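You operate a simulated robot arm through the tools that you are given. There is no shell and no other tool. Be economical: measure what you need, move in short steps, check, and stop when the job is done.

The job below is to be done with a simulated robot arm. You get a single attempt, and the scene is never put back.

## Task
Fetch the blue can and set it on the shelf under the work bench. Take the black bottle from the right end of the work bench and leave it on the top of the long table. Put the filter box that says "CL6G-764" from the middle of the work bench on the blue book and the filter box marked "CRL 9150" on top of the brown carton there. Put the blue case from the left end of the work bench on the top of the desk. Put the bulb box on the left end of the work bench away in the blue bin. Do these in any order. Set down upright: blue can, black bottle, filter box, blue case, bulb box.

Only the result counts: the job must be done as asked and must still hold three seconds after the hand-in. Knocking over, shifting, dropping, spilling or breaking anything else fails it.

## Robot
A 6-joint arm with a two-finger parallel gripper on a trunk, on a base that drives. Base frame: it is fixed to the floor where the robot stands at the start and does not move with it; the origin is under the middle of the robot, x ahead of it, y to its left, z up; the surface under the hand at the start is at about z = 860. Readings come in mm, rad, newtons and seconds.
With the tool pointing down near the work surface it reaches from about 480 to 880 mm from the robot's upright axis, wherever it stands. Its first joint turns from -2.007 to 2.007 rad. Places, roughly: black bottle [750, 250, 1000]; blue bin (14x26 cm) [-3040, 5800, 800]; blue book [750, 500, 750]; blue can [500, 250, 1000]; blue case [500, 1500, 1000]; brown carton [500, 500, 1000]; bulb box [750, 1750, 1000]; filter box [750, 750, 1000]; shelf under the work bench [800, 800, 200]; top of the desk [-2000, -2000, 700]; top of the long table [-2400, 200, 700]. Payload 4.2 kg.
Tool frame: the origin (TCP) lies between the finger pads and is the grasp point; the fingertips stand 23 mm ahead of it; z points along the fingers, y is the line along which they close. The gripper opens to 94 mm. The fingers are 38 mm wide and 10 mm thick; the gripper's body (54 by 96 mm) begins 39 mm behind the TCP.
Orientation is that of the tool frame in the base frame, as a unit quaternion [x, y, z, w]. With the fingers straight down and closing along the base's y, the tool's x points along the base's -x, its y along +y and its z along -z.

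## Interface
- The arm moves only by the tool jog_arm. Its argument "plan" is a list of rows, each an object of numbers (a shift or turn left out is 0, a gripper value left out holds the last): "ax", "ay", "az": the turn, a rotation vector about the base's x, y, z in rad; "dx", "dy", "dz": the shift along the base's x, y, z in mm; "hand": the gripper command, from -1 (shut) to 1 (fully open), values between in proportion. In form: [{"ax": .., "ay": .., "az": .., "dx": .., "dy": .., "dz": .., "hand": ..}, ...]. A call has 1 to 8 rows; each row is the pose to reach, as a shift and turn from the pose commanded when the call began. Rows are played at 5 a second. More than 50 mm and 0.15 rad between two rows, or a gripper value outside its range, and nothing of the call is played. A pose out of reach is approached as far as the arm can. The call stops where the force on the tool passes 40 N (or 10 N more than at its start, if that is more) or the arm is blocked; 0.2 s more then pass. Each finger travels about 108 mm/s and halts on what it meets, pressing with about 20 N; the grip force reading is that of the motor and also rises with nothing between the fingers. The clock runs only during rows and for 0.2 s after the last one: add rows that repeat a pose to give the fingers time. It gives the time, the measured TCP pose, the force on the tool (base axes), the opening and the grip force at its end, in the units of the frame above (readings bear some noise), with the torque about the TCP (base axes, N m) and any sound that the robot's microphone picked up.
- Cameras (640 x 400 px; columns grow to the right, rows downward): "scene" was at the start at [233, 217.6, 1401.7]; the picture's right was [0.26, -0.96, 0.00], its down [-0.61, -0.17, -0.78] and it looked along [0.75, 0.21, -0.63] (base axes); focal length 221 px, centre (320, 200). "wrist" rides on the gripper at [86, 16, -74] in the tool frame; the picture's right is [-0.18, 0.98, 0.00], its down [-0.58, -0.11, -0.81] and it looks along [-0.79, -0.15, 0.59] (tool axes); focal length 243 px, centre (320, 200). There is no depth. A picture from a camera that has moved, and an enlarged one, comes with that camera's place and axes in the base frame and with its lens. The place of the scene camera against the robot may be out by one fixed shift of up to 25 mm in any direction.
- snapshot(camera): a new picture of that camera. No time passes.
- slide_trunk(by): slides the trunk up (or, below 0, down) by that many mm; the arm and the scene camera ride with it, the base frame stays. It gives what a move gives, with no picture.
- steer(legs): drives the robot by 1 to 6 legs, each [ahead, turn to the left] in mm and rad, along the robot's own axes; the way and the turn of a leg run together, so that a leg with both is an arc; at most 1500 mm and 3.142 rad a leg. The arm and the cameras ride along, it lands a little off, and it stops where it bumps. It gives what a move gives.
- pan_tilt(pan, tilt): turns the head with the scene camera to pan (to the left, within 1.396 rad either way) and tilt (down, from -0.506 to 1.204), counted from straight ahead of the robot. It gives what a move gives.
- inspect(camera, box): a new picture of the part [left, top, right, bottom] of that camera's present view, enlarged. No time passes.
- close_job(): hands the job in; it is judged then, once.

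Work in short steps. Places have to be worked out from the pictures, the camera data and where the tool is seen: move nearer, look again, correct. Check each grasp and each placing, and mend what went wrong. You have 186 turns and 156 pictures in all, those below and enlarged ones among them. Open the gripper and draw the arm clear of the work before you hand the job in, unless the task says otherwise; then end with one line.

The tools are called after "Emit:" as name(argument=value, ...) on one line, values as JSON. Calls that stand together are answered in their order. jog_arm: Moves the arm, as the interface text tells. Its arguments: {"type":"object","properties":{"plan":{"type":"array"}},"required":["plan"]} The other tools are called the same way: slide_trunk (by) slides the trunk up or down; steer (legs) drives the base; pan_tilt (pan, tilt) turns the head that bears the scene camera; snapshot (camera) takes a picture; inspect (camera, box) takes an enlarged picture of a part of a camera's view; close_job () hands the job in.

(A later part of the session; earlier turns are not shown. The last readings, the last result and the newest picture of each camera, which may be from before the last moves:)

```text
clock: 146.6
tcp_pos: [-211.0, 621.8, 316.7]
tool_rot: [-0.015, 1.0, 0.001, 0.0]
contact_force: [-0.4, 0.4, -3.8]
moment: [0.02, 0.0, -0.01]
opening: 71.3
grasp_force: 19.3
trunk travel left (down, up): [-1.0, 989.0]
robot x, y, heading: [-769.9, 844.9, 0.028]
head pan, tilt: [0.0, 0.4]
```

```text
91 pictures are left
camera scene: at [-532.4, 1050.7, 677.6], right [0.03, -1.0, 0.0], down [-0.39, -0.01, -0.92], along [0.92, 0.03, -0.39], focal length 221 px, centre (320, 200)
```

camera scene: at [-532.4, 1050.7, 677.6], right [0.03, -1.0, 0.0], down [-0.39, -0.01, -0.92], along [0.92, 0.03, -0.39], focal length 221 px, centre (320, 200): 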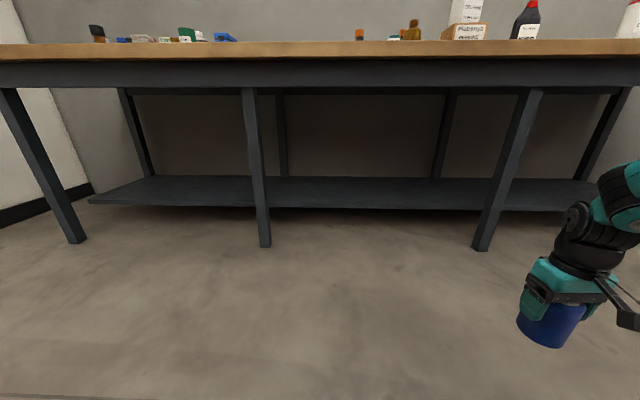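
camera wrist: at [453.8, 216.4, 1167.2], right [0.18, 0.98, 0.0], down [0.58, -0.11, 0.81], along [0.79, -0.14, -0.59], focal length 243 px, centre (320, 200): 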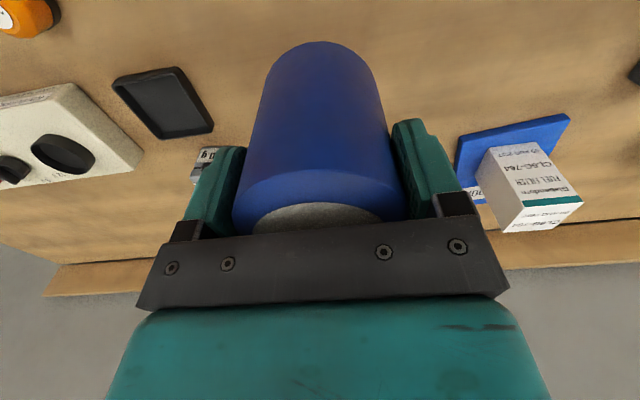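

Everything is clear: can base is ~47 mm above the shelf level, arm below the apron. I drive in 600 mm and check.

Emit:
steer(legs=[[600, -0.028]])

Emit:
snapshot(camera="scene")

Emit:
snapshot(camera="wrist")

```text
clock: 150.0
tcp_pos: [373.7, 621.5, 316.7]
tool_rot: [-0.004, 1.0, 0.001, 0.0]
contact_force: [0.0, 0.5, -4.1]
moment: [0.03, 0.04, -0.03]
opening: 71.6
grasp_force: 19.8
trunk travel left (down, up): [-1.0, 989.0]
robot x, y, heading: [-176.8, 861.6, 0.013]
head pan, tilt: [0.0, 0.4]
```

```text
90 pictures are left
camera scene: at [62.5, 1058.0, 677.6], right [0.01, -1.0, 0.0], down [-0.39, 0.0, -0.92], along [0.92, 0.01, -0.39], focal length 221 px, centre (320, 200)
```

scene: 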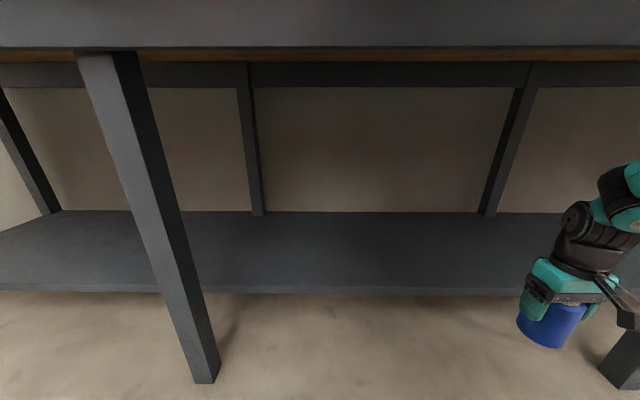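

```text
89 pictures are left
camera wrist: at [287.7, 636.1, 390.0], right [0.18, 0.98, 0.0], down [0.58, -0.11, 0.81], along [0.79, -0.14, -0.59], focal length 243 px, centre (320, 200)
```

wrist: 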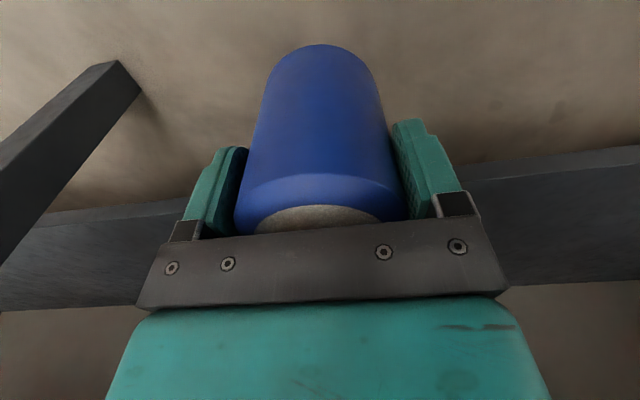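

Shelf front edge is at x≈507. I drive in 165 mm more, then extend the arm to x≈625.

Emit:
steer(legs=[[165, -0.013]])

Emit:
jog_arm(plan=[{"dx": 30}, {"dx": 60}, {"dx": 85}, {"dx": 85}])

Emit:
snapshot(camera="scene")

Emit:
snapshot(camera="wrist")

```text
clock: 151.4
tcp_pos: [507.5, 613.7, 316.4]
tool_rot: [0.006, 1.0, 0.0, 0.0]
contact_force: [-0.9, 1.0, -4.3]
moment: [0.0, -0.01, -0.01]
opening: 71.4
grasp_force: 20.0
trunk travel left (down, up): [-1.0, 989.0]
robot x, y, heading: [-35.6, 863.3, -0.008]
head pan, tilt: [0.0, 0.4]
stopped in leg 1: the robot was blocked; the commanded pose is now the measured one
```

```text
clock: 152.6
tcp_pos: [583.9, 617.2, 296.6]
tool_rot: [0.0, 1.0, 0.006, -0.013]
contact_force: [-0.1, -0.4, -4.8]
moment: [0.01, -0.05, -0.02]
opening: 71.0
grasp_force: 19.6
trunk travel left (down, up): [-1.0, 989.0]
robot x, y, heading: [-52.3, 885.9, -0.092]
head pan, tilt: [0.0, 0.4]
stopped in row 4: the arm was blocked; the commanded pose is now the measured one
```

```text
88 pictures are left
camera scene: at [212.7, 1054.5, 671.6], right [-0.09, -1.0, 0.0], down [-0.39, 0.04, -0.92], along [0.92, -0.08, -0.39], focal length 221 px, centre (320, 200)
```

scene: 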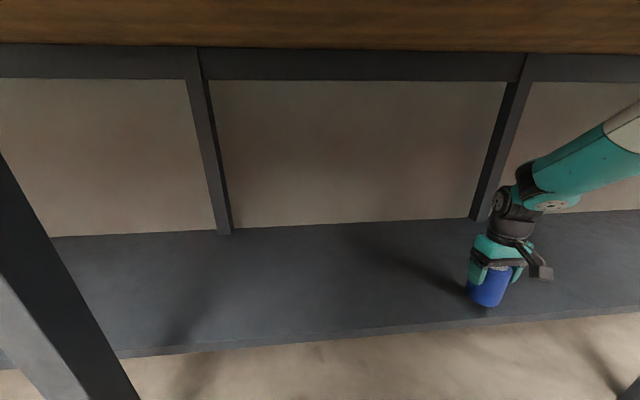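

```text
87 pictures are left
camera wrist: at [499.4, 631.1, 372.7], right [0.18, 0.98, 0.01], down [0.6, -0.12, 0.79], along [0.78, -0.14, -0.61], focal length 243 px, centre (320, 200)
```

wrist: 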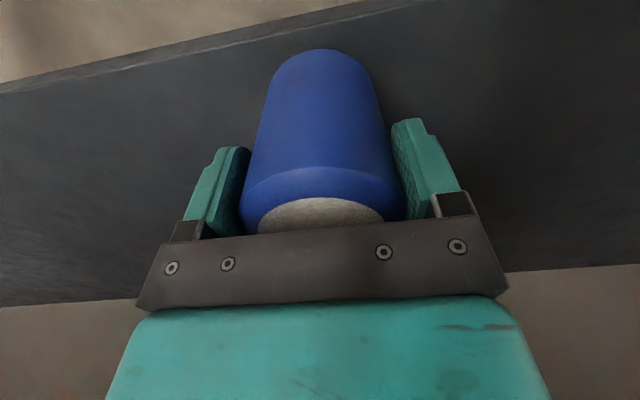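

The upper arm/head touched the bench edge and the base was nudged back a little. The can is already over the shelf (x≈584), so I back off 15 mm to relieve contact and check.

Emit:
steer(legs=[[-15, 0]])

Emit:
jog_arm(plan=[{"ax": -0.012, "ay": -0.026, "dz": -4}, {"ax": -0.012, "ay": -0.026, "dz": -8}])

Emit:
snapshot(camera="scene")

```text
clock: 153.4
tcp_pos: [565.6, 611.9, 288.3]
tool_rot: [0.008, 1.0, 0.007, -0.025]
contact_force: [-0.5, -1.0, -4.1]
moment: [0.0, 0.04, -0.03]
opening: 71.0
grasp_force: 19.8
trunk travel left (down, up): [-1.0, 989.0]
robot x, y, heading: [-64.0, 885.4, -0.09]
head pan, tilt: [0.0, 0.4]
```

```text
clock: 154.0
tcp_pos: [556.9, 617.0, 277.4]
tool_rot: [0.006, 1.0, 0.005, -0.014]
contact_force: [0.4, -0.1, -4.6]
moment: [0.02, 0.06, 0.01]
opening: 71.0
grasp_force: 20.0
trunk travel left (down, up): [-1.0, 989.0]
robot x, y, heading: [-68.3, 885.1, -0.083]
head pan, tilt: [0.0, 0.4]
```

```text
86 pictures are left
camera scene: at [209.3, 1060.6, 670.6], right [-0.08, -1.0, 0.0], down [-0.41, 0.03, -0.91], along [0.91, -0.07, -0.41], focal length 221 px, centre (320, 200)
```

scene: 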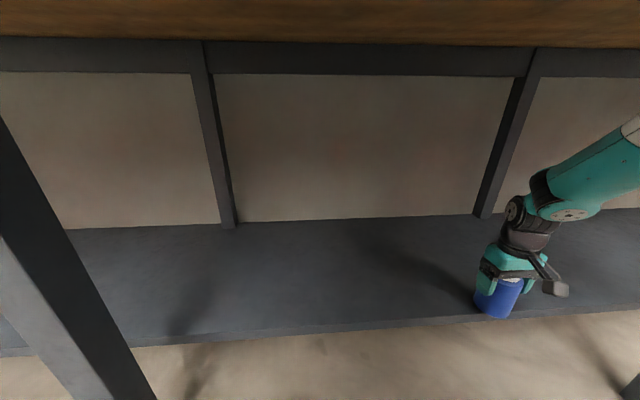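

The robot seems to be leaning slightly – something of the arm is pressing on the bench. I pan the head right to see the arm.

Emit:
pan_tilt(pan=-0.9, tilt=0.1)

Emit:
snapshot(camera="scene")

```text
clock: 155.2
tcp_pos: [555.9, 615.6, 278.1]
tool_rot: [0.006, 1.0, 0.005, -0.015]
contact_force: [1.1, -0.3, -3.4]
moment: [0.01, 0.06, -0.04]
opening: 70.9
grasp_force: 19.8
trunk travel left (down, up): [-1.0, 989.0]
robot x, y, heading: [-68.6, 882.8, -0.08]
head pan, tilt: [-0.901, 0.099]
```

```text
85 pictures are left
camera scene: at [168.3, 992.0, 699.9], right [-0.83, -0.56, 0.02], down [-0.08, 0.08, -0.99], along [0.55, -0.83, -0.11], focal length 221 px, centre (320, 200)
```

scene: 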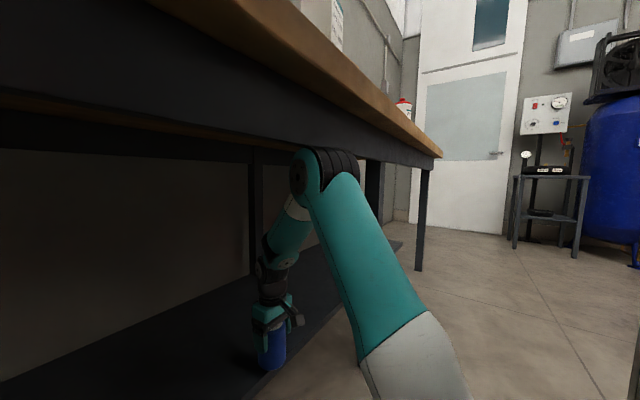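

The elbow is pressing up against the apron. Extending the arm lowers the elbow, so I extend 45 mm forward (can stays over the shelf) and watch the robot pose.

Emit:
jog_arm(plan=[{"dx": 15}, {"dx": 30}, {"dx": 45}, {"dx": 45}])

Emit:
snapshot(camera="scene")

```text
clock: 156.2
tcp_pos: [603.7, 613.6, 301.2]
tool_rot: [0.008, 1.0, 0.001, 0.002]
contact_force: [-0.2, -0.5, -4.3]
moment: [0.0, 0.03, 0.01]
opening: 70.9
grasp_force: 19.9
trunk travel left (down, up): [-1.0, 989.0]
robot x, y, heading: [-64.8, 892.1, -0.087]
head pan, tilt: [-0.901, 0.099]
```

```text
84 pictures are left
camera scene: at [154.0, 991.4, 706.6], right [-0.83, -0.55, 0.0], down [-0.05, 0.08, -0.99], along [0.55, -0.83, -0.1], focal length 221 px, centre (320, 200)
```

scene: 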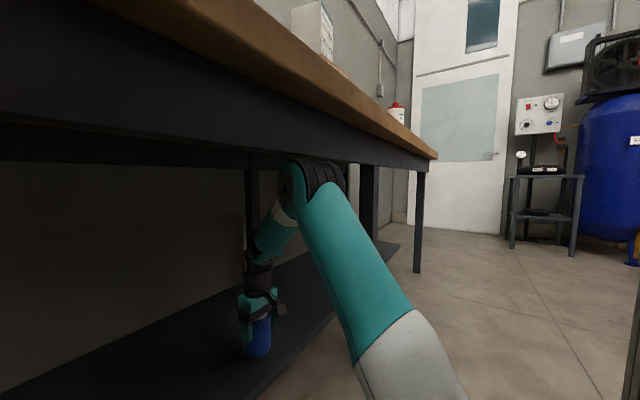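

Freed — the robot is level again. I extend a bit more while lowering toward the shelf.

Emit:
jog_arm(plan=[{"dx": 15, "dz": -5}, {"dx": 30, "dz": -12}, {"dx": 40, "dz": -20}, {"dx": 40, "dz": -25}, {"dx": 40, "dz": -28}, {"dx": 40, "dz": -31}, {"dx": 40, "dz": -34}])

```text
clock: 157.8
tcp_pos: [643.3, 613.8, 265.5]
tool_rot: [0.009, 1.0, 0.001, 0.004]
contact_force: [-3.0, 0.2, 8.5]
moment: [0.05, 0.54, -0.03]
opening: 70.9
grasp_force: 19.7
trunk travel left (down, up): [-1.0, 989.0]
robot x, y, heading: [-63.9, 885.2, -0.082]
head pan, tilt: [-0.901, 0.099]
```

Contact with the shelf. Open the fingers and look.

Emit:
jog_arm(plan=[{"dz": 0}, {"dz": 0, "hand": 0}, {"dz": 1, "hand": 1}, {"dz": 1, "hand": 1}])

Emit:
pan_tilt(pan=-0.6, tilt=0.35)

Emit:
snapshot(camera="scene")

Emit:
snapshot(camera="wrist")

```text
clock: 158.8
tcp_pos: [642.7, 613.6, 264.5]
tool_rot: [0.008, 1.0, 0.002, 0.004]
contact_force: [-0.8, -0.2, -1.4]
moment: [0.02, 0.0, -0.02]
opening: 94.1
grasp_force: 0.0
trunk travel left (down, up): [-1.0, 989.0]
robot x, y, heading: [-60.4, 886.2, -0.088]
head pan, tilt: [-0.901, 0.099]
```

```text
clock: 159.6
tcp_pos: [642.9, 613.7, 265.7]
tool_rot: [0.009, 1.0, 0.001, 0.004]
contact_force: [0.0, 0.8, 0.1]
moment: [-0.01, 0.0, -0.01]
opening: 93.9
grasp_force: 0.1
trunk travel left (down, up): [-1.0, 989.0]
robot x, y, heading: [-65.0, 888.8, -0.086]
head pan, tilt: [-0.6, 0.351]
```

```text
83 pictures are left
camera scene: at [175.2, 1009.5, 682.2], right [-0.63, -0.77, 0.0], down [-0.27, 0.22, -0.94], along [0.73, -0.6, -0.34], focal length 221 px, centre (320, 200)
```

scene: 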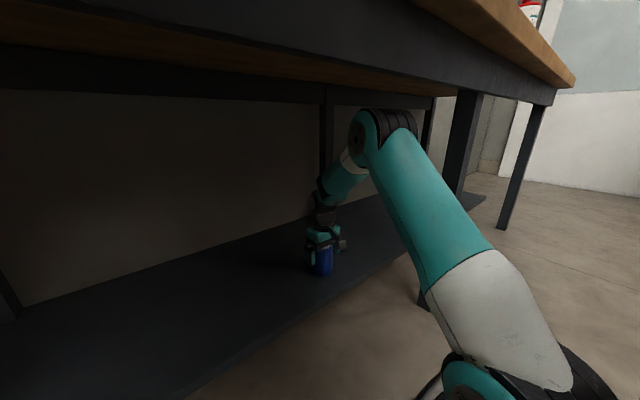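

```text
82 pictures are left
camera wrist: at [556.5, 630.4, 338.3], right [0.2, 0.98, 0.0], down [0.57, -0.12, 0.81], along [0.79, -0.16, -0.59], focal length 243 px, centre (320, 200)
```

wrist: 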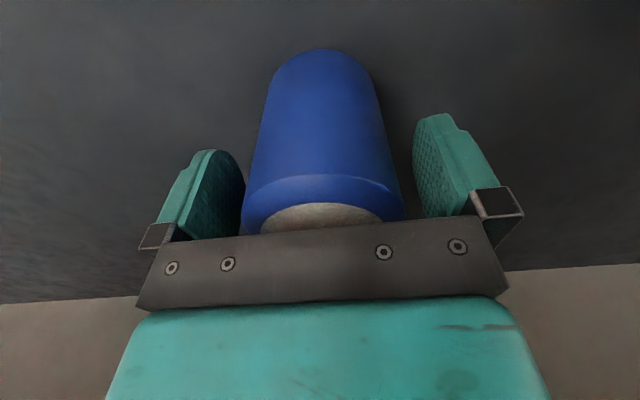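

The can stands on the shelf. I drive straight back; the fingers slide off the can with margin.

Emit:
steer(legs=[[-300, 0]])

Emit:
snapshot(camera="scene")

```text
clock: 161.6
tcp_pos: [341.5, 639.7, 264.8]
tool_rot: [0.009, 1.0, 0.002, 0.003]
contact_force: [0.3, 0.0, -1.0]
moment: [0.02, 0.01, 0.0]
opening: 93.7
grasp_force: 0.0
trunk travel left (down, up): [-1.0, 989.0]
robot x, y, heading: [-365.0, 909.2, -0.09]
head pan, tilt: [-0.6, 0.351]
```

```text
81 pictures are left
camera scene: at [-125.2, 1032.2, 682.1], right [-0.64, -0.77, 0.0], down [-0.27, 0.22, -0.94], along [0.72, -0.6, -0.34], focal length 221 px, centre (320, 200)
```

scene: 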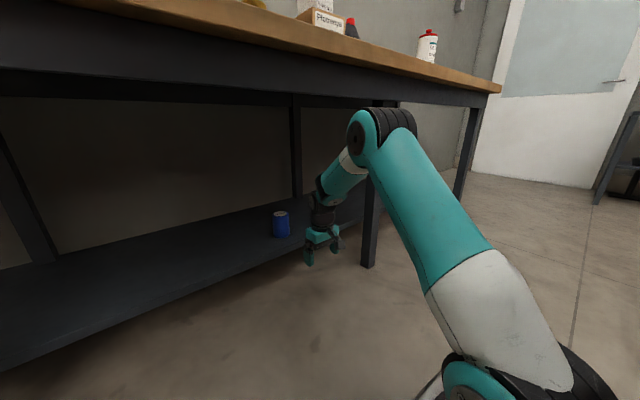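

The can stands safely. I back away, raise the trunk and shift right toward the bottle.

Emit:
steer(legs=[[-450, 0], [0, -1.481], [420, 0], [0, 1.571]])

Emit:
slide_trunk(by=400)

Emit:
slide_trunk(by=380)

Emit:
pan_tilt(pan=0.0, tilt=0.45)

Emit:
snapshot(camera="scene")

```text
clock: 173.9
tcp_pos: [-73.3, 342.8, 265.1]
tool_rot: [-0.051, 0.999, 0.001, 0.003]
contact_force: [0.4, -0.4, 0.3]
moment: [0.01, -0.02, -0.01]
opening: 94.0
grasp_force: 0.0
trunk travel left (down, up): [-1.0, 989.0]
robot x, y, heading: [-807.7, 527.8, 0.029]
head pan, tilt: [-0.6, 0.351]
```

```text
clock: 177.8
tcp_pos: [-75.7, 342.1, 664.9]
tool_rot: [-0.051, 0.999, 0.001, 0.004]
contact_force: [0.5, 0.2, -0.5]
moment: [0.02, 0.03, -0.01]
opening: 94.3
grasp_force: 0.1
trunk travel left (down, up): [-401.0, 589.0]
robot x, y, heading: [-807.0, 528.9, 0.035]
head pan, tilt: [-0.6, 0.351]
```

```text
clock: 181.4
tcp_pos: [-73.1, 342.4, 1044.7]
tool_rot: [-0.05, 0.999, 0.0, 0.003]
contact_force: [0.9, -0.3, 0.1]
moment: [0.02, -0.01, -0.02]
opening: 94.1
grasp_force: 0.0
trunk travel left (down, up): [-781.0, 209.0]
robot x, y, heading: [-806.1, 528.7, 0.029]
head pan, tilt: [-0.6, 0.351]
```

```text
clock: 182.4
tcp_pos: [-74.1, 343.6, 1045.6]
tool_rot: [-0.052, 0.999, 0.001, 0.003]
contact_force: [-0.5, -0.2, -0.1]
moment: [0.01, 0.0, -0.02]
opening: 94.1
grasp_force: 0.0
trunk travel left (down, up): [-781.0, 209.0]
robot x, y, heading: [-808.7, 530.6, 0.024]
head pan, tilt: [0.0, 0.45]
```

```text
80 pictures are left
camera scene: at [-570.4, 730.5, 1452.9], right [0.03, -1.0, 0.0], down [-0.43, -0.01, -0.9], along [0.9, 0.03, -0.44], focal length 221 px, centre (320, 200)
```

scene: 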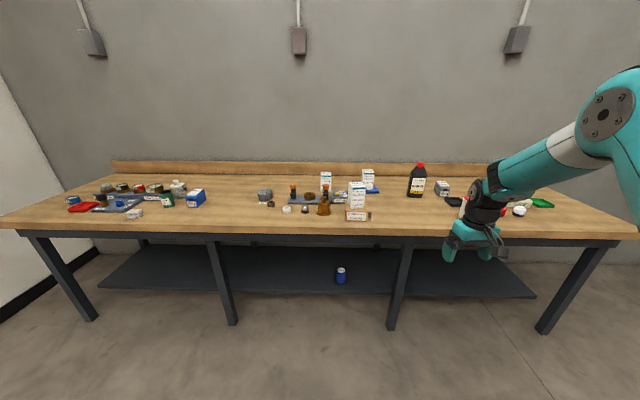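

All items are fine and the can is on the shelf. I raise and retract the hand, then drive forward to the bench in front of the bottle.

Emit:
jog_arm(plan=[{"dx": -30, "dy": -10, "dz": 30, "az": -0.03}, {"dx": -60, "dy": -20, "dz": 60, "az": -0.06}, {"dx": -90, "dy": -30, "dz": 90, "az": -0.1}, {"dx": -120, "dy": -40, "dz": 120, "az": -0.1}, {"dx": -140, "dy": -50, "dz": 150, "az": -0.1}, {"dx": -150, "dy": -50, "dz": 190, "az": -0.1}])

Emit:
steer(legs=[[780, -0.025]])

Emit:
snapshot(camera="wrist")

```text
clock: 183.8
tcp_pos: [-223.5, 291.2, 1235.3]
tool_rot: [-0.001, 1.0, 0.0, 0.002]
contact_force: [-0.8, -0.9, -1.0]
moment: [0.03, -0.01, 0.0]
opening: 93.9
grasp_force: 0.1
trunk travel left (down, up): [-781.0, 209.0]
robot x, y, heading: [-808.4, 531.4, 0.033]
head pan, tilt: [0.0, 0.45]
```

```text
clock: 188.0
tcp_pos: [549.1, 297.1, 1235.0]
tool_rot: [0.009, 1.0, 0.001, 0.004]
contact_force: [-0.5, -0.2, 0.8]
moment: [-0.01, -0.02, 0.01]
opening: 94.0
grasp_force: 0.1
trunk travel left (down, up): [-781.0, 209.0]
robot x, y, heading: [-31.1, 550.2, 0.014]
head pan, tilt: [0.0, 0.45]
```

```text
79 pictures are left
camera wrist: at [464.0, 314.4, 1307.7], right [0.2, 0.98, 0.0], down [0.57, -0.12, 0.81], along [0.79, -0.16, -0.59], focal length 243 px, centre (320, 200)
```

wrist: 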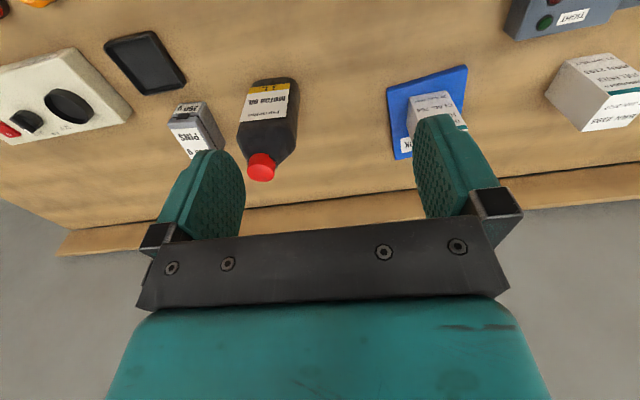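

The bottle is around (720, 180). I move closer above it for a second view.

Emit:
jog_arm(plan=[{"dx": 15, "dy": -25, "dz": -8}, {"dx": 30, "dy": -50, "dz": -16}, {"dx": 45, "dy": -75, "dz": -24}, {"dx": 60, "dy": -95, "dz": -32}, {"dx": 75, "dy": -112, "dz": -35}, {"dx": 75, "dy": -112, "dz": -35}])

Emit:
snapshot(camera="wrist")

Emit:
inspect(camera="wrist", box=[260, 30, 380, 180])

```text
clock: 189.4
tcp_pos: [626.0, 184.5, 1199.5]
tool_rot: [0.009, 1.0, 0.0, 0.003]
contact_force: [0.5, 0.4, 0.1]
moment: [0.0, -0.02, -0.01]
opening: 93.9
grasp_force: 0.1
trunk travel left (down, up): [-781.0, 209.0]
robot x, y, heading: [-30.0, 544.2, 0.015]
head pan, tilt: [0.0, 0.45]
```

```text
78 pictures are left
camera wrist: at [538.8, 202.1, 1273.2], right [0.2, 0.98, 0.0], down [0.57, -0.12, 0.81], along [0.79, -0.16, -0.59], focal length 243 px, centre (320, 200)
```

wrist: 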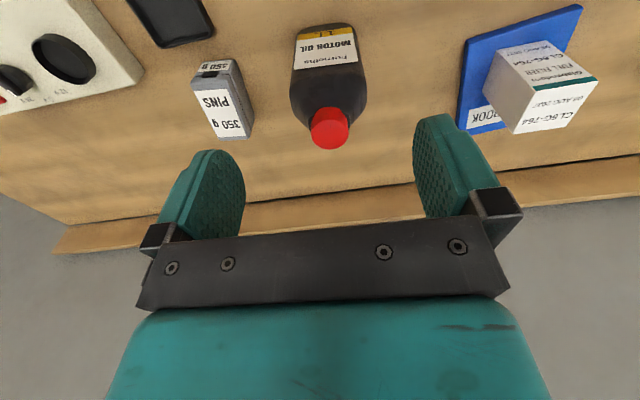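

```text
2.67 times, centred on (320, 105) of wrist
camera zoom: at [538.8, 202.1, 1273.2], right [0.2, 0.98, 0.0], down [0.57, -0.12, 0.81], along [0.79, -0.16, -0.59], focal length 647 px, centre (320, 453)
```

zoom: 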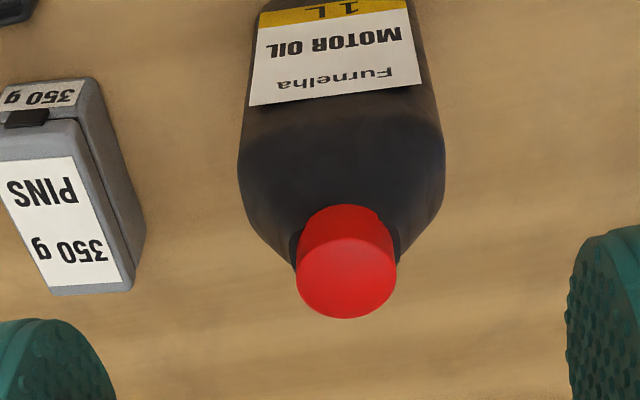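

Cap top centre triangulated at (703, 180, 1066), 39 mm diameter. I pre-close the hand to ~70 mm and descend onto the cap.

Emit:
jog_arm(plan=[{"dx": 30, "dy": -2, "dz": -15, "hand": 0.5}, {"dx": 60, "dy": -4, "dz": -30, "hand": 0.5}, {"dx": 77, "dy": -4.5, "dz": -60, "hand": 0.5}, {"dx": 77, "dy": -4.5, "dz": -85, "hand": 0.5}, {"dx": 77, "dy": -4.5, "dz": -85, "hand": 0.5}])

Emit:
snapshot(camera="wrist")

```text
clock: 190.6
tcp_pos: [702.1, 180.3, 1114.2]
tool_rot: [0.009, 1.0, 0.001, 0.003]
contact_force: [-0.5, -0.1, 0.5]
moment: [0.01, 0.01, 0.01]
opening: 70.4
grasp_force: 0.1
trunk travel left (down, up): [-781.0, 209.0]
robot x, y, heading: [-28.5, 544.6, 0.01]
head pan, tilt: [0.0, 0.45]
```

```text
76 pictures are left
camera wrist: at [615.2, 197.3, 1188.4], right [0.2, 0.98, 0.0], down [0.57, -0.12, 0.81], along [0.79, -0.16, -0.59], focal length 243 px, centre (320, 200)
```

wrist: 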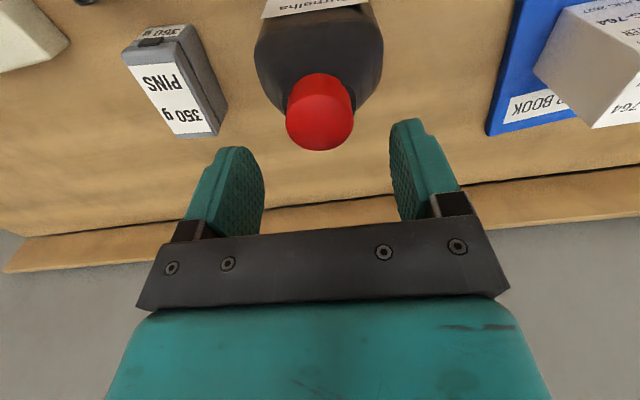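

Centred. Descend to z≈1060 and close on the cap.

Emit:
jog_arm(plan=[{"dz": -25}, {"dz": -45}, {"dz": -55}, {"dz": -55, "hand": 0}, {"dz": -55, "hand": -0.5}, {"dz": -55, "hand": -1}, {"dz": -55, "hand": -1}, {"dz": -55, "hand": -1}])

Emit:
jog_arm(plan=[{"dz": 5}, {"dz": 15}, {"dz": 30}, {"dz": 60}, {"dz": 90}])

Emit:
snapshot(camera="wrist")

```text
clock: 192.4
tcp_pos: [702.9, 180.8, 1059.4]
tool_rot: [0.009, 1.0, -0.001, 0.005]
contact_force: [4.3, -8.8, 23.6]
moment: [-0.24, -0.24, -0.07]
opening: 56.5
grasp_force: 20.1
trunk travel left (down, up): [-781.0, 209.0]
robot x, y, heading: [-31.0, 546.0, 0.013]
head pan, tilt: [0.0, 0.45]
```

```text
clock: 193.6
tcp_pos: [700.9, 182.2, 1149.7]
tool_rot: [0.009, 1.0, 0.001, 0.003]
contact_force: [-0.3, -0.2, -9.8]
moment: [0.04, 0.03, -0.01]
opening: 38.9
grasp_force: 19.3
trunk travel left (down, up): [-781.0, 209.0]
robot x, y, heading: [-30.6, 547.6, 0.009]
head pan, tilt: [0.0, 0.45]
```

```text
75 pictures are left
camera wrist: at [615.6, 198.3, 1222.3], right [0.2, 0.98, 0.0], down [0.58, -0.12, 0.81], along [0.79, -0.16, -0.59], focal length 243 px, centre (320, 200)
```

wrist: 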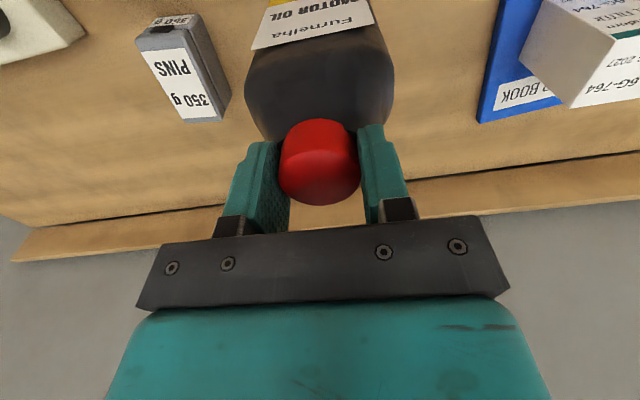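

Held (9.8 N weight), gripping the cap at 38.9 mm. I zoom to check the grip on the cap.

Emit:
inspect(camera="wrist", box=[220, 90, 430, 250])

```text
2.50 times, centred on (325, 170) of wrist
camera zoom: at [615.6, 198.3, 1222.3], right [0.2, 0.98, 0.0], down [0.58, -0.12, 0.81], along [0.79, -0.16, -0.59], focal length 606 px, centre (308, 275)
```

zoom: 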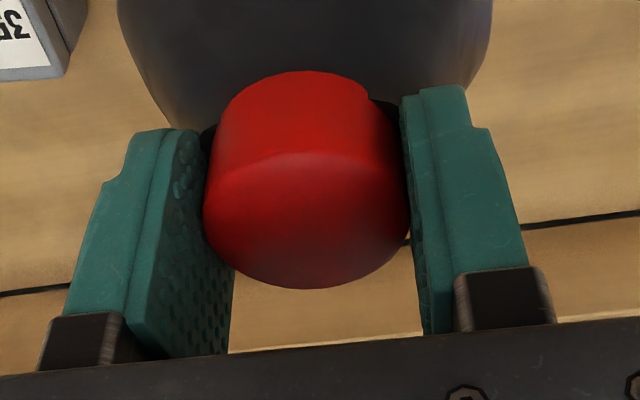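

Good grip (~20 mm on the cap). I raise, retract, then back off from the bench.

Emit:
jog_arm(plan=[{"dz": 25}, {"dx": -20, "dz": 50}, {"dx": -50, "dz": 65}, {"dx": -85, "dy": 15, "dz": 70}, {"dx": -120, "dy": 30, "dz": 70}, {"dx": -155, "dy": 45, "dz": 70}, {"dx": -190, "dy": 60, "dz": 70}])

Emit:
steer(legs=[[-500, 0]])

Emit:
steer(legs=[[0, 1.571], [0, 1.571]])

Emit:
snapshot(camera="scene")

```text
clock: 195.2
tcp_pos: [511.6, 240.8, 1221.3]
tool_rot: [0.008, 1.0, 0.001, 0.004]
contact_force: [1.8, -0.8, -9.0]
moment: [-0.04, -0.03, 0.02]
opening: 38.8
grasp_force: 19.8
trunk travel left (down, up): [-781.0, 209.0]
robot x, y, heading: [-29.7, 539.7, 0.01]
head pan, tilt: [0.0, 0.45]
```

```text
clock: 198.2
tcp_pos: [13.6, 234.9, 1222.2]
tool_rot: [0.007, 1.0, 0.001, 0.004]
contact_force: [0.1, -0.4, -9.4]
moment: [0.02, 0.01, 0.0]
opening: 38.8
grasp_force: 20.0
trunk travel left (down, up): [-781.0, 209.0]
robot x, y, heading: [-526.9, 540.0, 0.017]
head pan, tilt: [0.0, 0.45]
```

```text
clock: 206.2
tcp_pos: [-1063.8, 852.8, 1222.1]
tool_rot: [1.0, -0.018, -0.003, 0.0]
contact_force: [0.1, -0.2, -9.1]
moment: [0.03, -0.02, 0.0]
opening: 38.7
grasp_force: 20.1
trunk travel left (down, up): [-781.0, 209.0]
robot x, y, heading: [-528.4, 541.6, 3.133]
head pan, tilt: [0.0, 0.45]
```

```text
73 pictures are left
camera scene: at [-775.8, 345.2, 1452.9], right [0.01, 1.0, 0.0], down [0.44, 0.0, -0.9], along [-0.9, 0.01, -0.44], focal length 221 px, centre (320, 200)
```

scene: 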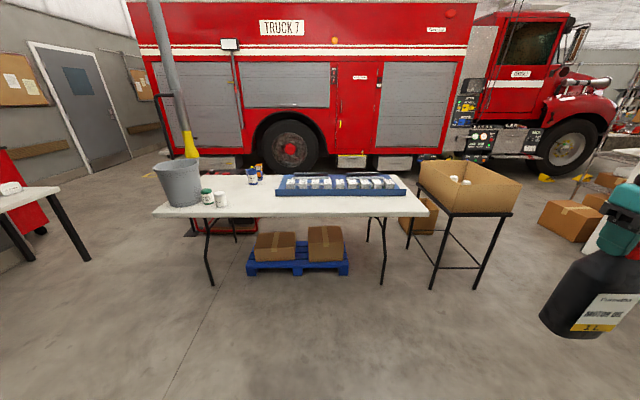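

The white folding long table is ahead (front edge x≈-1960), with a free strip in front of the tray. I move the hand toward my centre and drive 880 mm closer.

Emit:
jog_arm(plan=[{"dy": -45}, {"dy": -90}, {"dy": -135}, {"dy": -180}, {"dy": -220}])

Emit:
steer(legs=[[880, 0]])

Emit:
pan_tilt(pan=-0.2, tilt=0.7)

Emit:
snapshot(camera="scene")

Emit:
snapshot(camera="wrist")

```text
clock: 207.4
tcp_pos: [-1064.4, 632.8, 1223.4]
tool_rot: [1.0, -0.019, -0.003, 0.001]
contact_force: [0.7, 1.6, -8.7]
moment: [-0.01, -0.01, 0.02]
opening: 38.9
grasp_force: 20.0
trunk travel left (down, up): [-781.0, 209.0]
robot x, y, heading: [-530.5, 533.2, 3.135]
head pan, tilt: [0.0, 0.45]
```

```text
clock: 212.1
tcp_pos: [-1956.6, 637.1, 1222.7]
tool_rot: [1.0, -0.017, -0.003, 0.001]
contact_force: [0.6, 0.0, -9.4]
moment: [0.03, -0.01, -0.01]
opening: 38.7
grasp_force: 19.5
trunk travel left (down, up): [-781.0, 209.0]
robot x, y, heading: [-1417.7, 542.1, 3.135]
head pan, tilt: [0.0, 0.45]
```

```text
clock: 212.8
tcp_pos: [-1955.4, 637.4, 1222.4]
tool_rot: [1.0, -0.018, -0.003, 0.001]
contact_force: [-0.2, -0.8, -9.2]
moment: [0.0, 0.02, -0.02]
opening: 38.8
grasp_force: 19.7
trunk travel left (down, up): [-781.0, 209.0]
robot x, y, heading: [-1418.2, 545.8, 3.134]
head pan, tilt: [-0.201, 0.7]
```

```text
72 pictures are left
camera scene: at [-1657.1, 367.6, 1430.7], right [0.2, 0.98, 0.0], down [0.63, -0.13, -0.77], along [-0.75, 0.16, -0.64], focal length 221 px, centre (320, 200)
```

scene: 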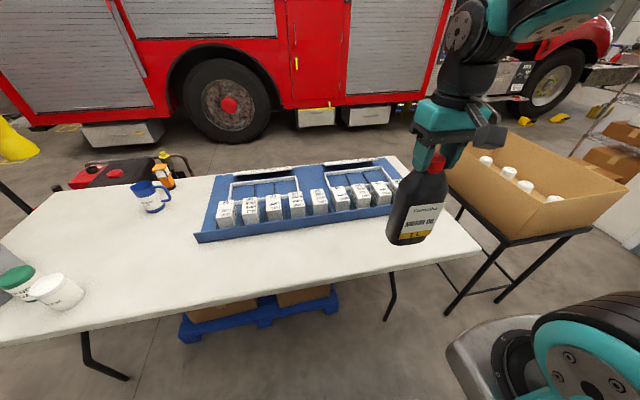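

```text
71 pictures are left
camera wrist: at [-1868.1, 617.7, 1295.9], right [-0.22, -0.98, 0.0], down [-0.57, 0.13, 0.81], along [-0.79, 0.18, -0.59], focal length 243 px, centre (320, 200)
```

wrist: 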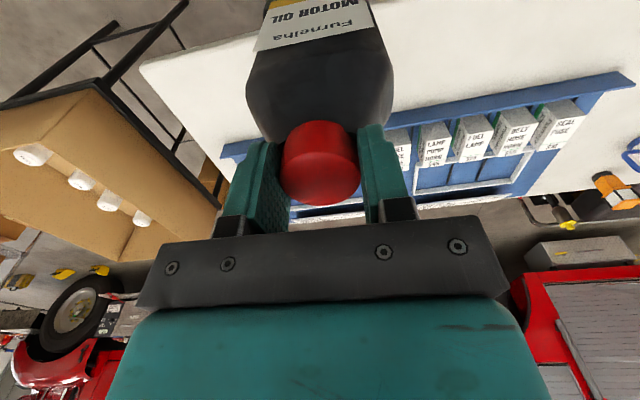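

The free strip between tray and front edge is around (-2160, 400). I drive 110 mm forward and move the hand there.

Emit:
steer(legs=[[110, 0]])

Emit:
jog_arm(plan=[{"dx": -12, "dy": -32}, {"dx": -24, "dy": -64}, {"dx": -36, "dy": -96}, {"dx": -48, "dy": -128}, {"dx": -60, "dy": -160}, {"dx": -72, "dy": -192}, {"dx": -84, "dy": -224}, {"dx": -90, "dy": -236}])

Emit:
slide_trunk(by=-200)

Emit:
snapshot(camera="scene")

Emit:
snapshot(camera="wrist")

```text
clock: 214.0
tcp_pos: [-2066.5, 639.1, 1222.2]
tool_rot: [1.0, -0.019, -0.003, 0.001]
contact_force: [-0.2, -0.4, -8.0]
moment: [0.04, -0.02, 0.02]
opening: 38.8
grasp_force: 20.0
trunk travel left (down, up): [-781.0, 209.0]
robot x, y, heading: [-1531.1, 544.2, 3.135]
head pan, tilt: [-0.201, 0.7]
```

```text
clock: 215.8
tcp_pos: [-2156.3, 403.4, 1222.1]
tool_rot: [1.0, -0.018, -0.003, 0.0]
contact_force: [0.4, 0.0, -9.9]
moment: [0.01, -0.01, -0.01]
opening: 38.7
grasp_force: 20.0
trunk travel left (down, up): [-781.0, 209.0]
robot x, y, heading: [-1535.9, 548.0, 3.133]
head pan, tilt: [-0.201, 0.7]
```

```text
clock: 218.0
tcp_pos: [-2156.0, 402.5, 1022.1]
tool_rot: [1.0, -0.017, -0.003, 0.0]
contact_force: [-0.3, -0.1, -8.3]
moment: [0.03, 0.02, 0.01]
opening: 38.8
grasp_force: 19.9
trunk travel left (down, up): [-581.0, 409.0]
robot x, y, heading: [-1527.0, 544.5, 3.132]
head pan, tilt: [-0.201, 0.7]
```

```text
70 pictures are left
camera scene: at [-1769.9, 368.4, 1230.7], right [0.21, 0.98, 0.0], down [0.63, -0.13, -0.76], along [-0.75, 0.16, -0.64], focal length 221 px, centre (320, 200)
```

scene: 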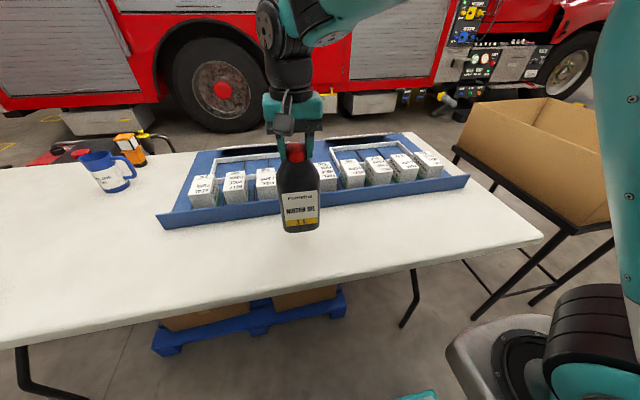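

```text
69 pictures are left
camera wrist: at [-2069.6, 382.7, 1095.5], right [-0.22, -0.98, 0.0], down [-0.57, 0.13, 0.81], along [-0.79, 0.18, -0.59], focal length 243 px, centre (320, 200)
```

wrist: 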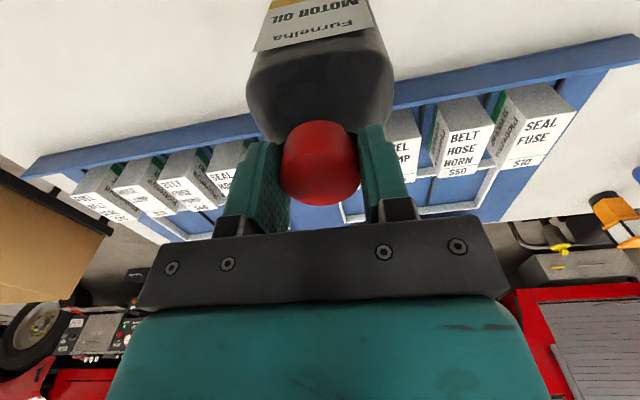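

Clear of the tray by ~100 mm. I lower step by step until contact.

Emit:
jog_arm(plan=[{"dz": -35}, {"dz": -60}, {"dz": -66}, {"dz": -72}, {"dz": -78}, {"dz": -84}, {"dz": -90}, {"dz": -96}])

```text
clock: 219.2
tcp_pos: [-2157.5, 404.3, 953.6]
tool_rot: [1.0, -0.02, -0.009, 0.004]
contact_force: [5.9, 2.1, 22.0]
moment: [1.04, -1.02, -0.06]
opening: 38.9
grasp_force: 19.9
trunk travel left (down, up): [-581.0, 409.0]
robot x, y, heading: [-1533.0, 546.2, 3.133]
head pan, tilt: [-0.201, 0.7]
stopped in row 5: the force on the tool passed its limit at 49 N (the readings are from after the stop); the commanded pose is now the measured one
```

Contact at table height ≈750. I relieve 3 mm and read the force.

Emit:
jog_arm(plan=[{"dz": 2}, {"dz": 3, "ax": 0.008, "ay": 0.018}])

Emit:
inspect(camera="scene", box=[220, 120, 380, 270])

```text
clock: 219.8
tcp_pos: [-2156.8, 403.4, 954.0]
tool_rot: [1.0, -0.018, -0.017, 0.0]
contact_force: [4.4, 3.0, 4.7]
moment: [-0.05, -0.73, 0.08]
opening: 39.0
grasp_force: 20.3
trunk travel left (down, up): [-581.0, 409.0]
robot x, y, heading: [-1530.9, 547.3, 3.136]
head pan, tilt: [-0.201, 0.7]
```

```text
2.67 times, centred on (300, 195) of scene
camera zoom: at [-1769.3, 368.7, 1230.6], right [0.21, 0.98, 0.0], down [0.63, -0.13, -0.77], along [-0.75, 0.16, -0.64], focal length 590 px, centre (373, 213)
```

zoom: 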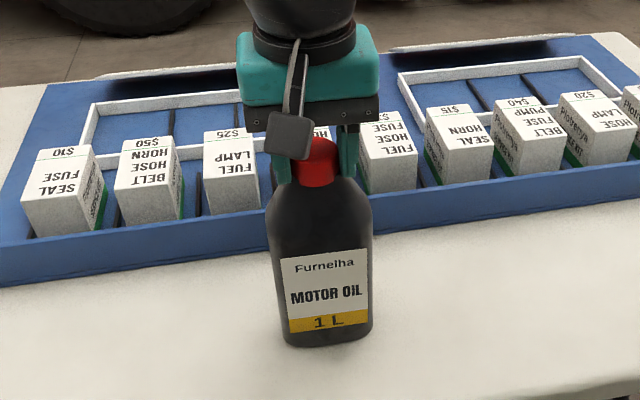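

The tool has a tiny tilt (0.03 rad); I correct it and then open the fingers.

Emit:
jog_arm(plan=[{"ay": -0.015}, {"ay": -0.03}, {"ay": -0.03}])

Emit:
jog_arm(plan=[{"hand": -0.3}, {"hand": 0.2}, {"hand": 0.6}, {"hand": 0.8}, {"hand": 0.8}])

Emit:
inspect(camera="scene", box=[220, 120, 380, 270])

```text
clock: 220.6
tcp_pos: [-2157.2, 402.7, 953.8]
tool_rot: [1.0, -0.019, -0.001, 0.0]
contact_force: [-2.1, 1.9, -0.7]
moment: [-0.11, 0.63, -0.09]
opening: 38.8
grasp_force: 19.9
trunk travel left (down, up): [-581.0, 409.0]
robot x, y, heading: [-1532.8, 542.4, 3.138]
head pan, tilt: [-0.201, 0.7]
```

```text
clock: 221.8
tcp_pos: [-2158.3, 402.6, 953.1]
tool_rot: [1.0, -0.019, -0.001, 0.0]
contact_force: [-0.2, 0.1, 0.2]
moment: [0.02, 0.04, -0.02]
opening: 84.6
grasp_force: 0.1
trunk travel left (down, up): [-581.0, 409.0]
robot x, y, heading: [-1531.6, 545.9, 3.134]
head pan, tilt: [-0.201, 0.7]
```

```text
2.67 times, centred on (300, 195) of scene
camera zoom: at [-1769.6, 368.6, 1230.7], right [0.21, 0.98, 0.0], down [0.63, -0.13, -0.76], along [-0.75, 0.16, -0.64], focal length 590 px, centre (373, 213)
```

zoom: 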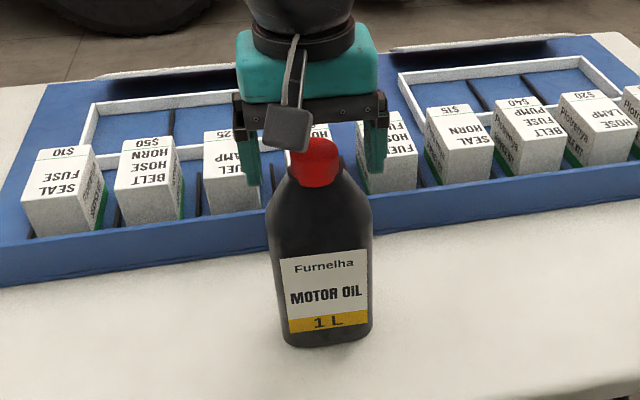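

Bottle stands free. Raise the hand, back away and look toward the desk side (my left).

Emit:
jog_arm(plan=[{"dz": 40}, {"dz": 85}, {"dz": 130}, {"dz": 175}, {"dz": 220}])

Emit:
steer(legs=[[-450, 0]])

Emit:
pan_tilt(pan=1.0, tilt=0.35)

Emit:
snapshot(camera="scene")

Emit:
pan_tilt(pan=-0.8, tilt=0.25)

Emit:
snapshot(camera="scene")

```text
clock: 223.0
tcp_pos: [-2156.9, 402.9, 1173.9]
tool_rot: [1.0, -0.018, -0.001, -0.001]
contact_force: [-0.5, -0.7, 0.0]
moment: [0.06, 0.0, 0.06]
opening: 84.7
grasp_force: 0.1
trunk travel left (down, up): [-581.0, 409.0]
robot x, y, heading: [-1531.7, 543.5, 3.133]
head pan, tilt: [-0.201, 0.7]
```

```text
clock: 225.8
tcp_pos: [-1695.3, 394.3, 1174.7]
tool_rot: [1.0, -0.013, -0.002, 0.0]
contact_force: [0.1, 0.6, 0.3]
moment: [-0.03, 0.02, 0.0]
opening: 84.5
grasp_force: 0.1
trunk travel left (down, up): [-581.0, 409.0]
robot x, y, heading: [-1071.5, 547.3, -3.132]
head pan, tilt: [-0.201, 0.7]
```

```text
clock: 227.2
tcp_pos: [-1694.0, 393.7, 1173.2]
tool_rot: [1.0, -0.012, -0.002, -0.001]
contact_force: [0.1, 0.3, 0.5]
moment: [-0.02, -0.02, 0.0]
opening: 84.8
grasp_force: 0.0
trunk travel left (down, up): [-581.0, 409.0]
robot x, y, heading: [-1073.8, 544.5, -3.139]
head pan, tilt: [1.0, 0.351]
```

```text
66 pictures are left
camera scene: at [-1273.5, 270.0, 1262.1], right [-0.84, 0.54, 0.0], down [0.18, 0.29, -0.94], along [-0.5, -0.79, -0.34], focal length 221 px, centre (320, 200)
```

scene: 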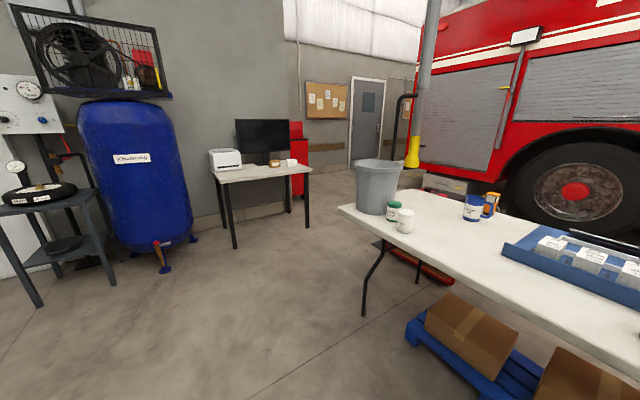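

```text
clock: 229.0
tcp_pos: [-1694.5, 393.2, 1174.4]
tool_rot: [1.0, -0.013, -0.002, 0.0]
contact_force: [-0.6, -0.1, 0.1]
moment: [-0.03, -0.02, 0.0]
opening: 84.5
grasp_force: 0.1
trunk travel left (down, up): [-581.0, 409.0]
robot x, y, heading: [-1066.0, 538.4, -3.138]
head pan, tilt: [-0.799, 0.25]
```

```text
65 pictures are left
camera scene: at [-1288.9, 415.1, 1271.6], right [0.71, 0.7, 0.0], down [0.17, -0.18, -0.97], along [-0.68, 0.69, -0.25], focal length 221 px, centre (320, 200)
```

scene: 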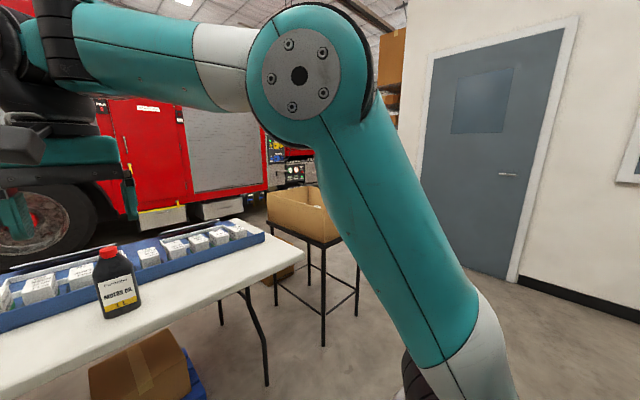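

The desk is beyond the truck side; first I fetch the blue case. I drive to the left end of the bench.

Emit:
steer(legs=[[0, -2.137], [1253, 0], [0, -1.0085], [330, 0]])

Emit:
pan_tilt(pan=0.1, tilt=0.7)

Emit:
snapshot(camera="scene")

Emit:
snapshot(camera="wrist")

```text
clock: 244.8
tcp_pos: [560.0, 1747.4, 1175.8]
tool_rot: [0.017, 1.0, 0.0, 0.002]
contact_force: [-0.1, 0.0, 1.0]
moment: [0.0, 0.02, -0.01]
opening: 84.7
grasp_force: 0.1
trunk travel left (down, up): [-581.0, 409.0]
robot x, y, heading: [-63.3, 1604.9, -0.003]
head pan, tilt: [-0.799, 0.25]
```

```text
clock: 245.9
tcp_pos: [560.4, 1748.3, 1173.5]
tool_rot: [0.018, 1.0, -0.001, 0.002]
contact_force: [0.0, -0.9, -0.1]
moment: [0.02, 0.0, -0.01]
opening: 84.4
grasp_force: 0.0
trunk travel left (down, up): [-581.0, 409.0]
robot x, y, heading: [-65.3, 1605.1, -0.002]
head pan, tilt: [0.099, 0.7]
```

```text
64 pictures are left
camera scene: at [170.8, 1805.8, 1230.8], right [0.09, -1.0, 0.0], down [-0.64, -0.06, -0.77], along [0.76, 0.07, -0.64], focal length 221 px, centre (320, 200)
```

scene: 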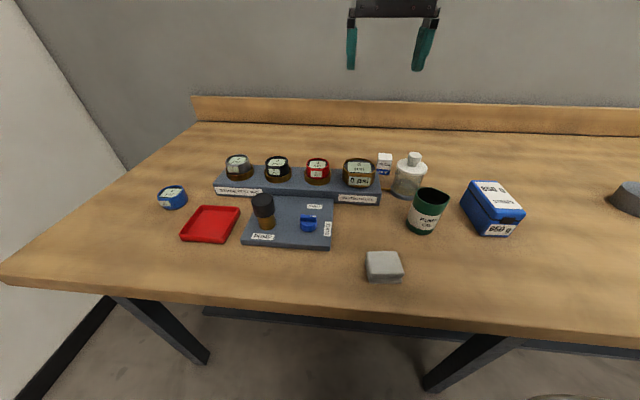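

```text
63 pictures are left
camera wrist: at [474.3, 1766.6, 1247.5], right [0.22, 0.98, 0.0], down [0.57, -0.13, 0.81], along [0.79, -0.18, -0.59], focal length 243 px, centre (320, 200)
```

wrist: 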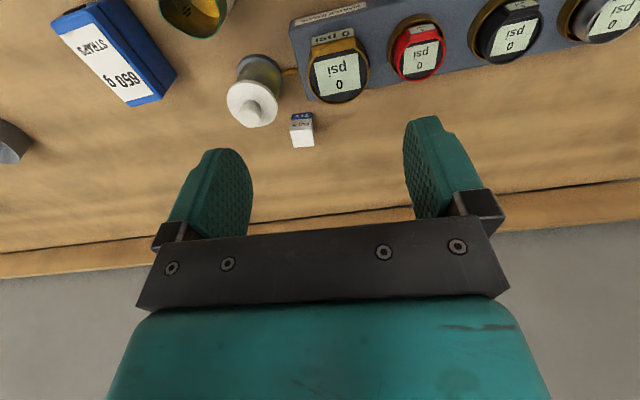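

The blue case top is centred around (561, 1478), ~57 mm wide in y, 110 mm long in x. I move the hand over it with open fingers.

Emit:
jog_arm(plan=[{"dy": -45, "hand": 1}, {"dy": -90, "dz": -10}, {"dy": -135, "dz": -20}, {"dx": -5, "dy": -180, "dz": -30}, {"dx": -10, "dy": -225, "dz": -40}, {"dx": -20, "dy": -270, "dz": -50}, {"dx": -20, "dy": -270, "dz": -80}])

Emit:
snapshot(camera="wrist")

```text
clock: 247.6
tcp_pos: [569.2, 1504.8, 1144.8]
tool_rot: [0.019, 0.999, 0.048, -0.014]
contact_force: [0.5, -1.8, 0.3]
moment: [0.12, 0.05, -0.02]
opening: 94.1
grasp_force: 0.0
out of reach, approached as far as the arm can: row 4, 5, 6, 7
trunk travel left (down, up): [-581.0, 409.0]
robot x, y, heading: [-65.6, 1603.8, -0.005]
head pan, tilt: [0.099, 0.7]
```

```text
62 pictures are left
camera wrist: at [486.4, 1515.3, 1222.3], right [0.22, 0.97, 0.09], down [0.6, -0.21, 0.77], along [0.77, -0.12, -0.63], focal length 243 px, centre (320, 200)
```

wrist: 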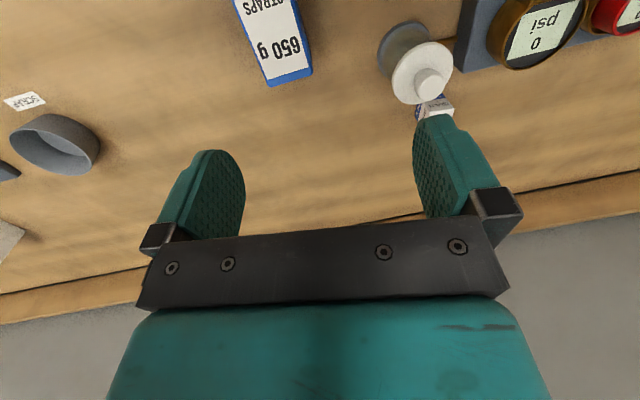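

At this trunk height the arm is cramped. I raise the trunk 200 and bring the hand down with a level tool.

Emit:
slide_trunk(by=200)

Emit:
jog_arm(plan=[{"dz": -45, "ax": -0.024, "ay": -0.007, "az": 0.01}, {"dz": -90, "ax": -0.048, "ay": -0.014, "az": 0.019}, {"dz": -135, "dx": -4, "dy": -10, "ax": -0.072, "ay": -0.021, "az": 0.029}, {"dz": -175, "dx": -8, "dy": -20, "ax": -0.096, "ay": -0.028, "az": 0.038}, {"dz": -215, "dx": -8, "dy": -26, "ax": -0.096, "ay": -0.028, "az": 0.038}, {"dz": -265, "dx": -8, "dy": -27, "ax": -0.096, "ay": -0.028, "az": 0.038}, {"dz": -305, "dx": -8, "dy": -27, "ax": -0.096, "ay": -0.028, "az": 0.038}])

Emit:
snapshot(camera="wrist")

```text
clock: 249.7
tcp_pos: [569.2, 1504.1, 1344.5]
tool_rot: [0.019, 0.999, 0.047, -0.014]
contact_force: [0.1, -0.1, 0.1]
moment: [-0.01, 0.0, 0.02]
opening: 93.8
grasp_force: 0.2
trunk travel left (down, up): [-781.0, 209.0]
robot x, y, heading: [-66.9, 1606.9, -0.003]
head pan, tilt: [0.099, 0.7]
```

```text
clock: 251.3
tcp_pos: [562.7, 1477.8, 1040.2]
tool_rot: [0.0, 1.0, -0.001, 0.001]
contact_force: [-0.9, 0.5, 0.1]
moment: [-0.03, -0.01, 0.02]
opening: 94.1
grasp_force: 0.1
trunk travel left (down, up): [-781.0, 209.0]
robot x, y, heading: [-66.4, 1602.4, -0.002]
head pan, tilt: [0.099, 0.7]
```

```text
61 pictures are left
camera wrist: at [476.0, 1494.0, 1113.3], right [0.18, 0.98, 0.0], down [0.58, -0.11, 0.81], along [0.79, -0.15, -0.59], focal length 243 px, centre (320, 200)
```

wrist: 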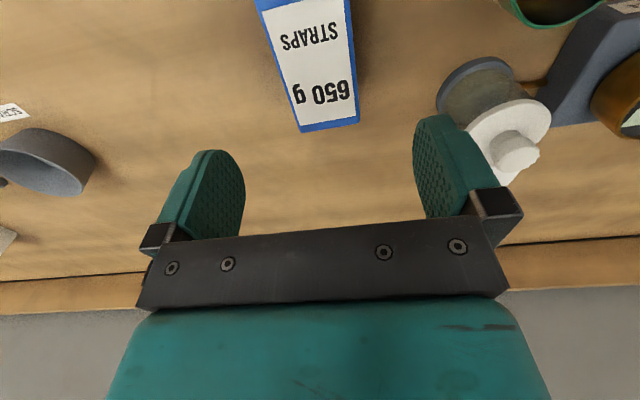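

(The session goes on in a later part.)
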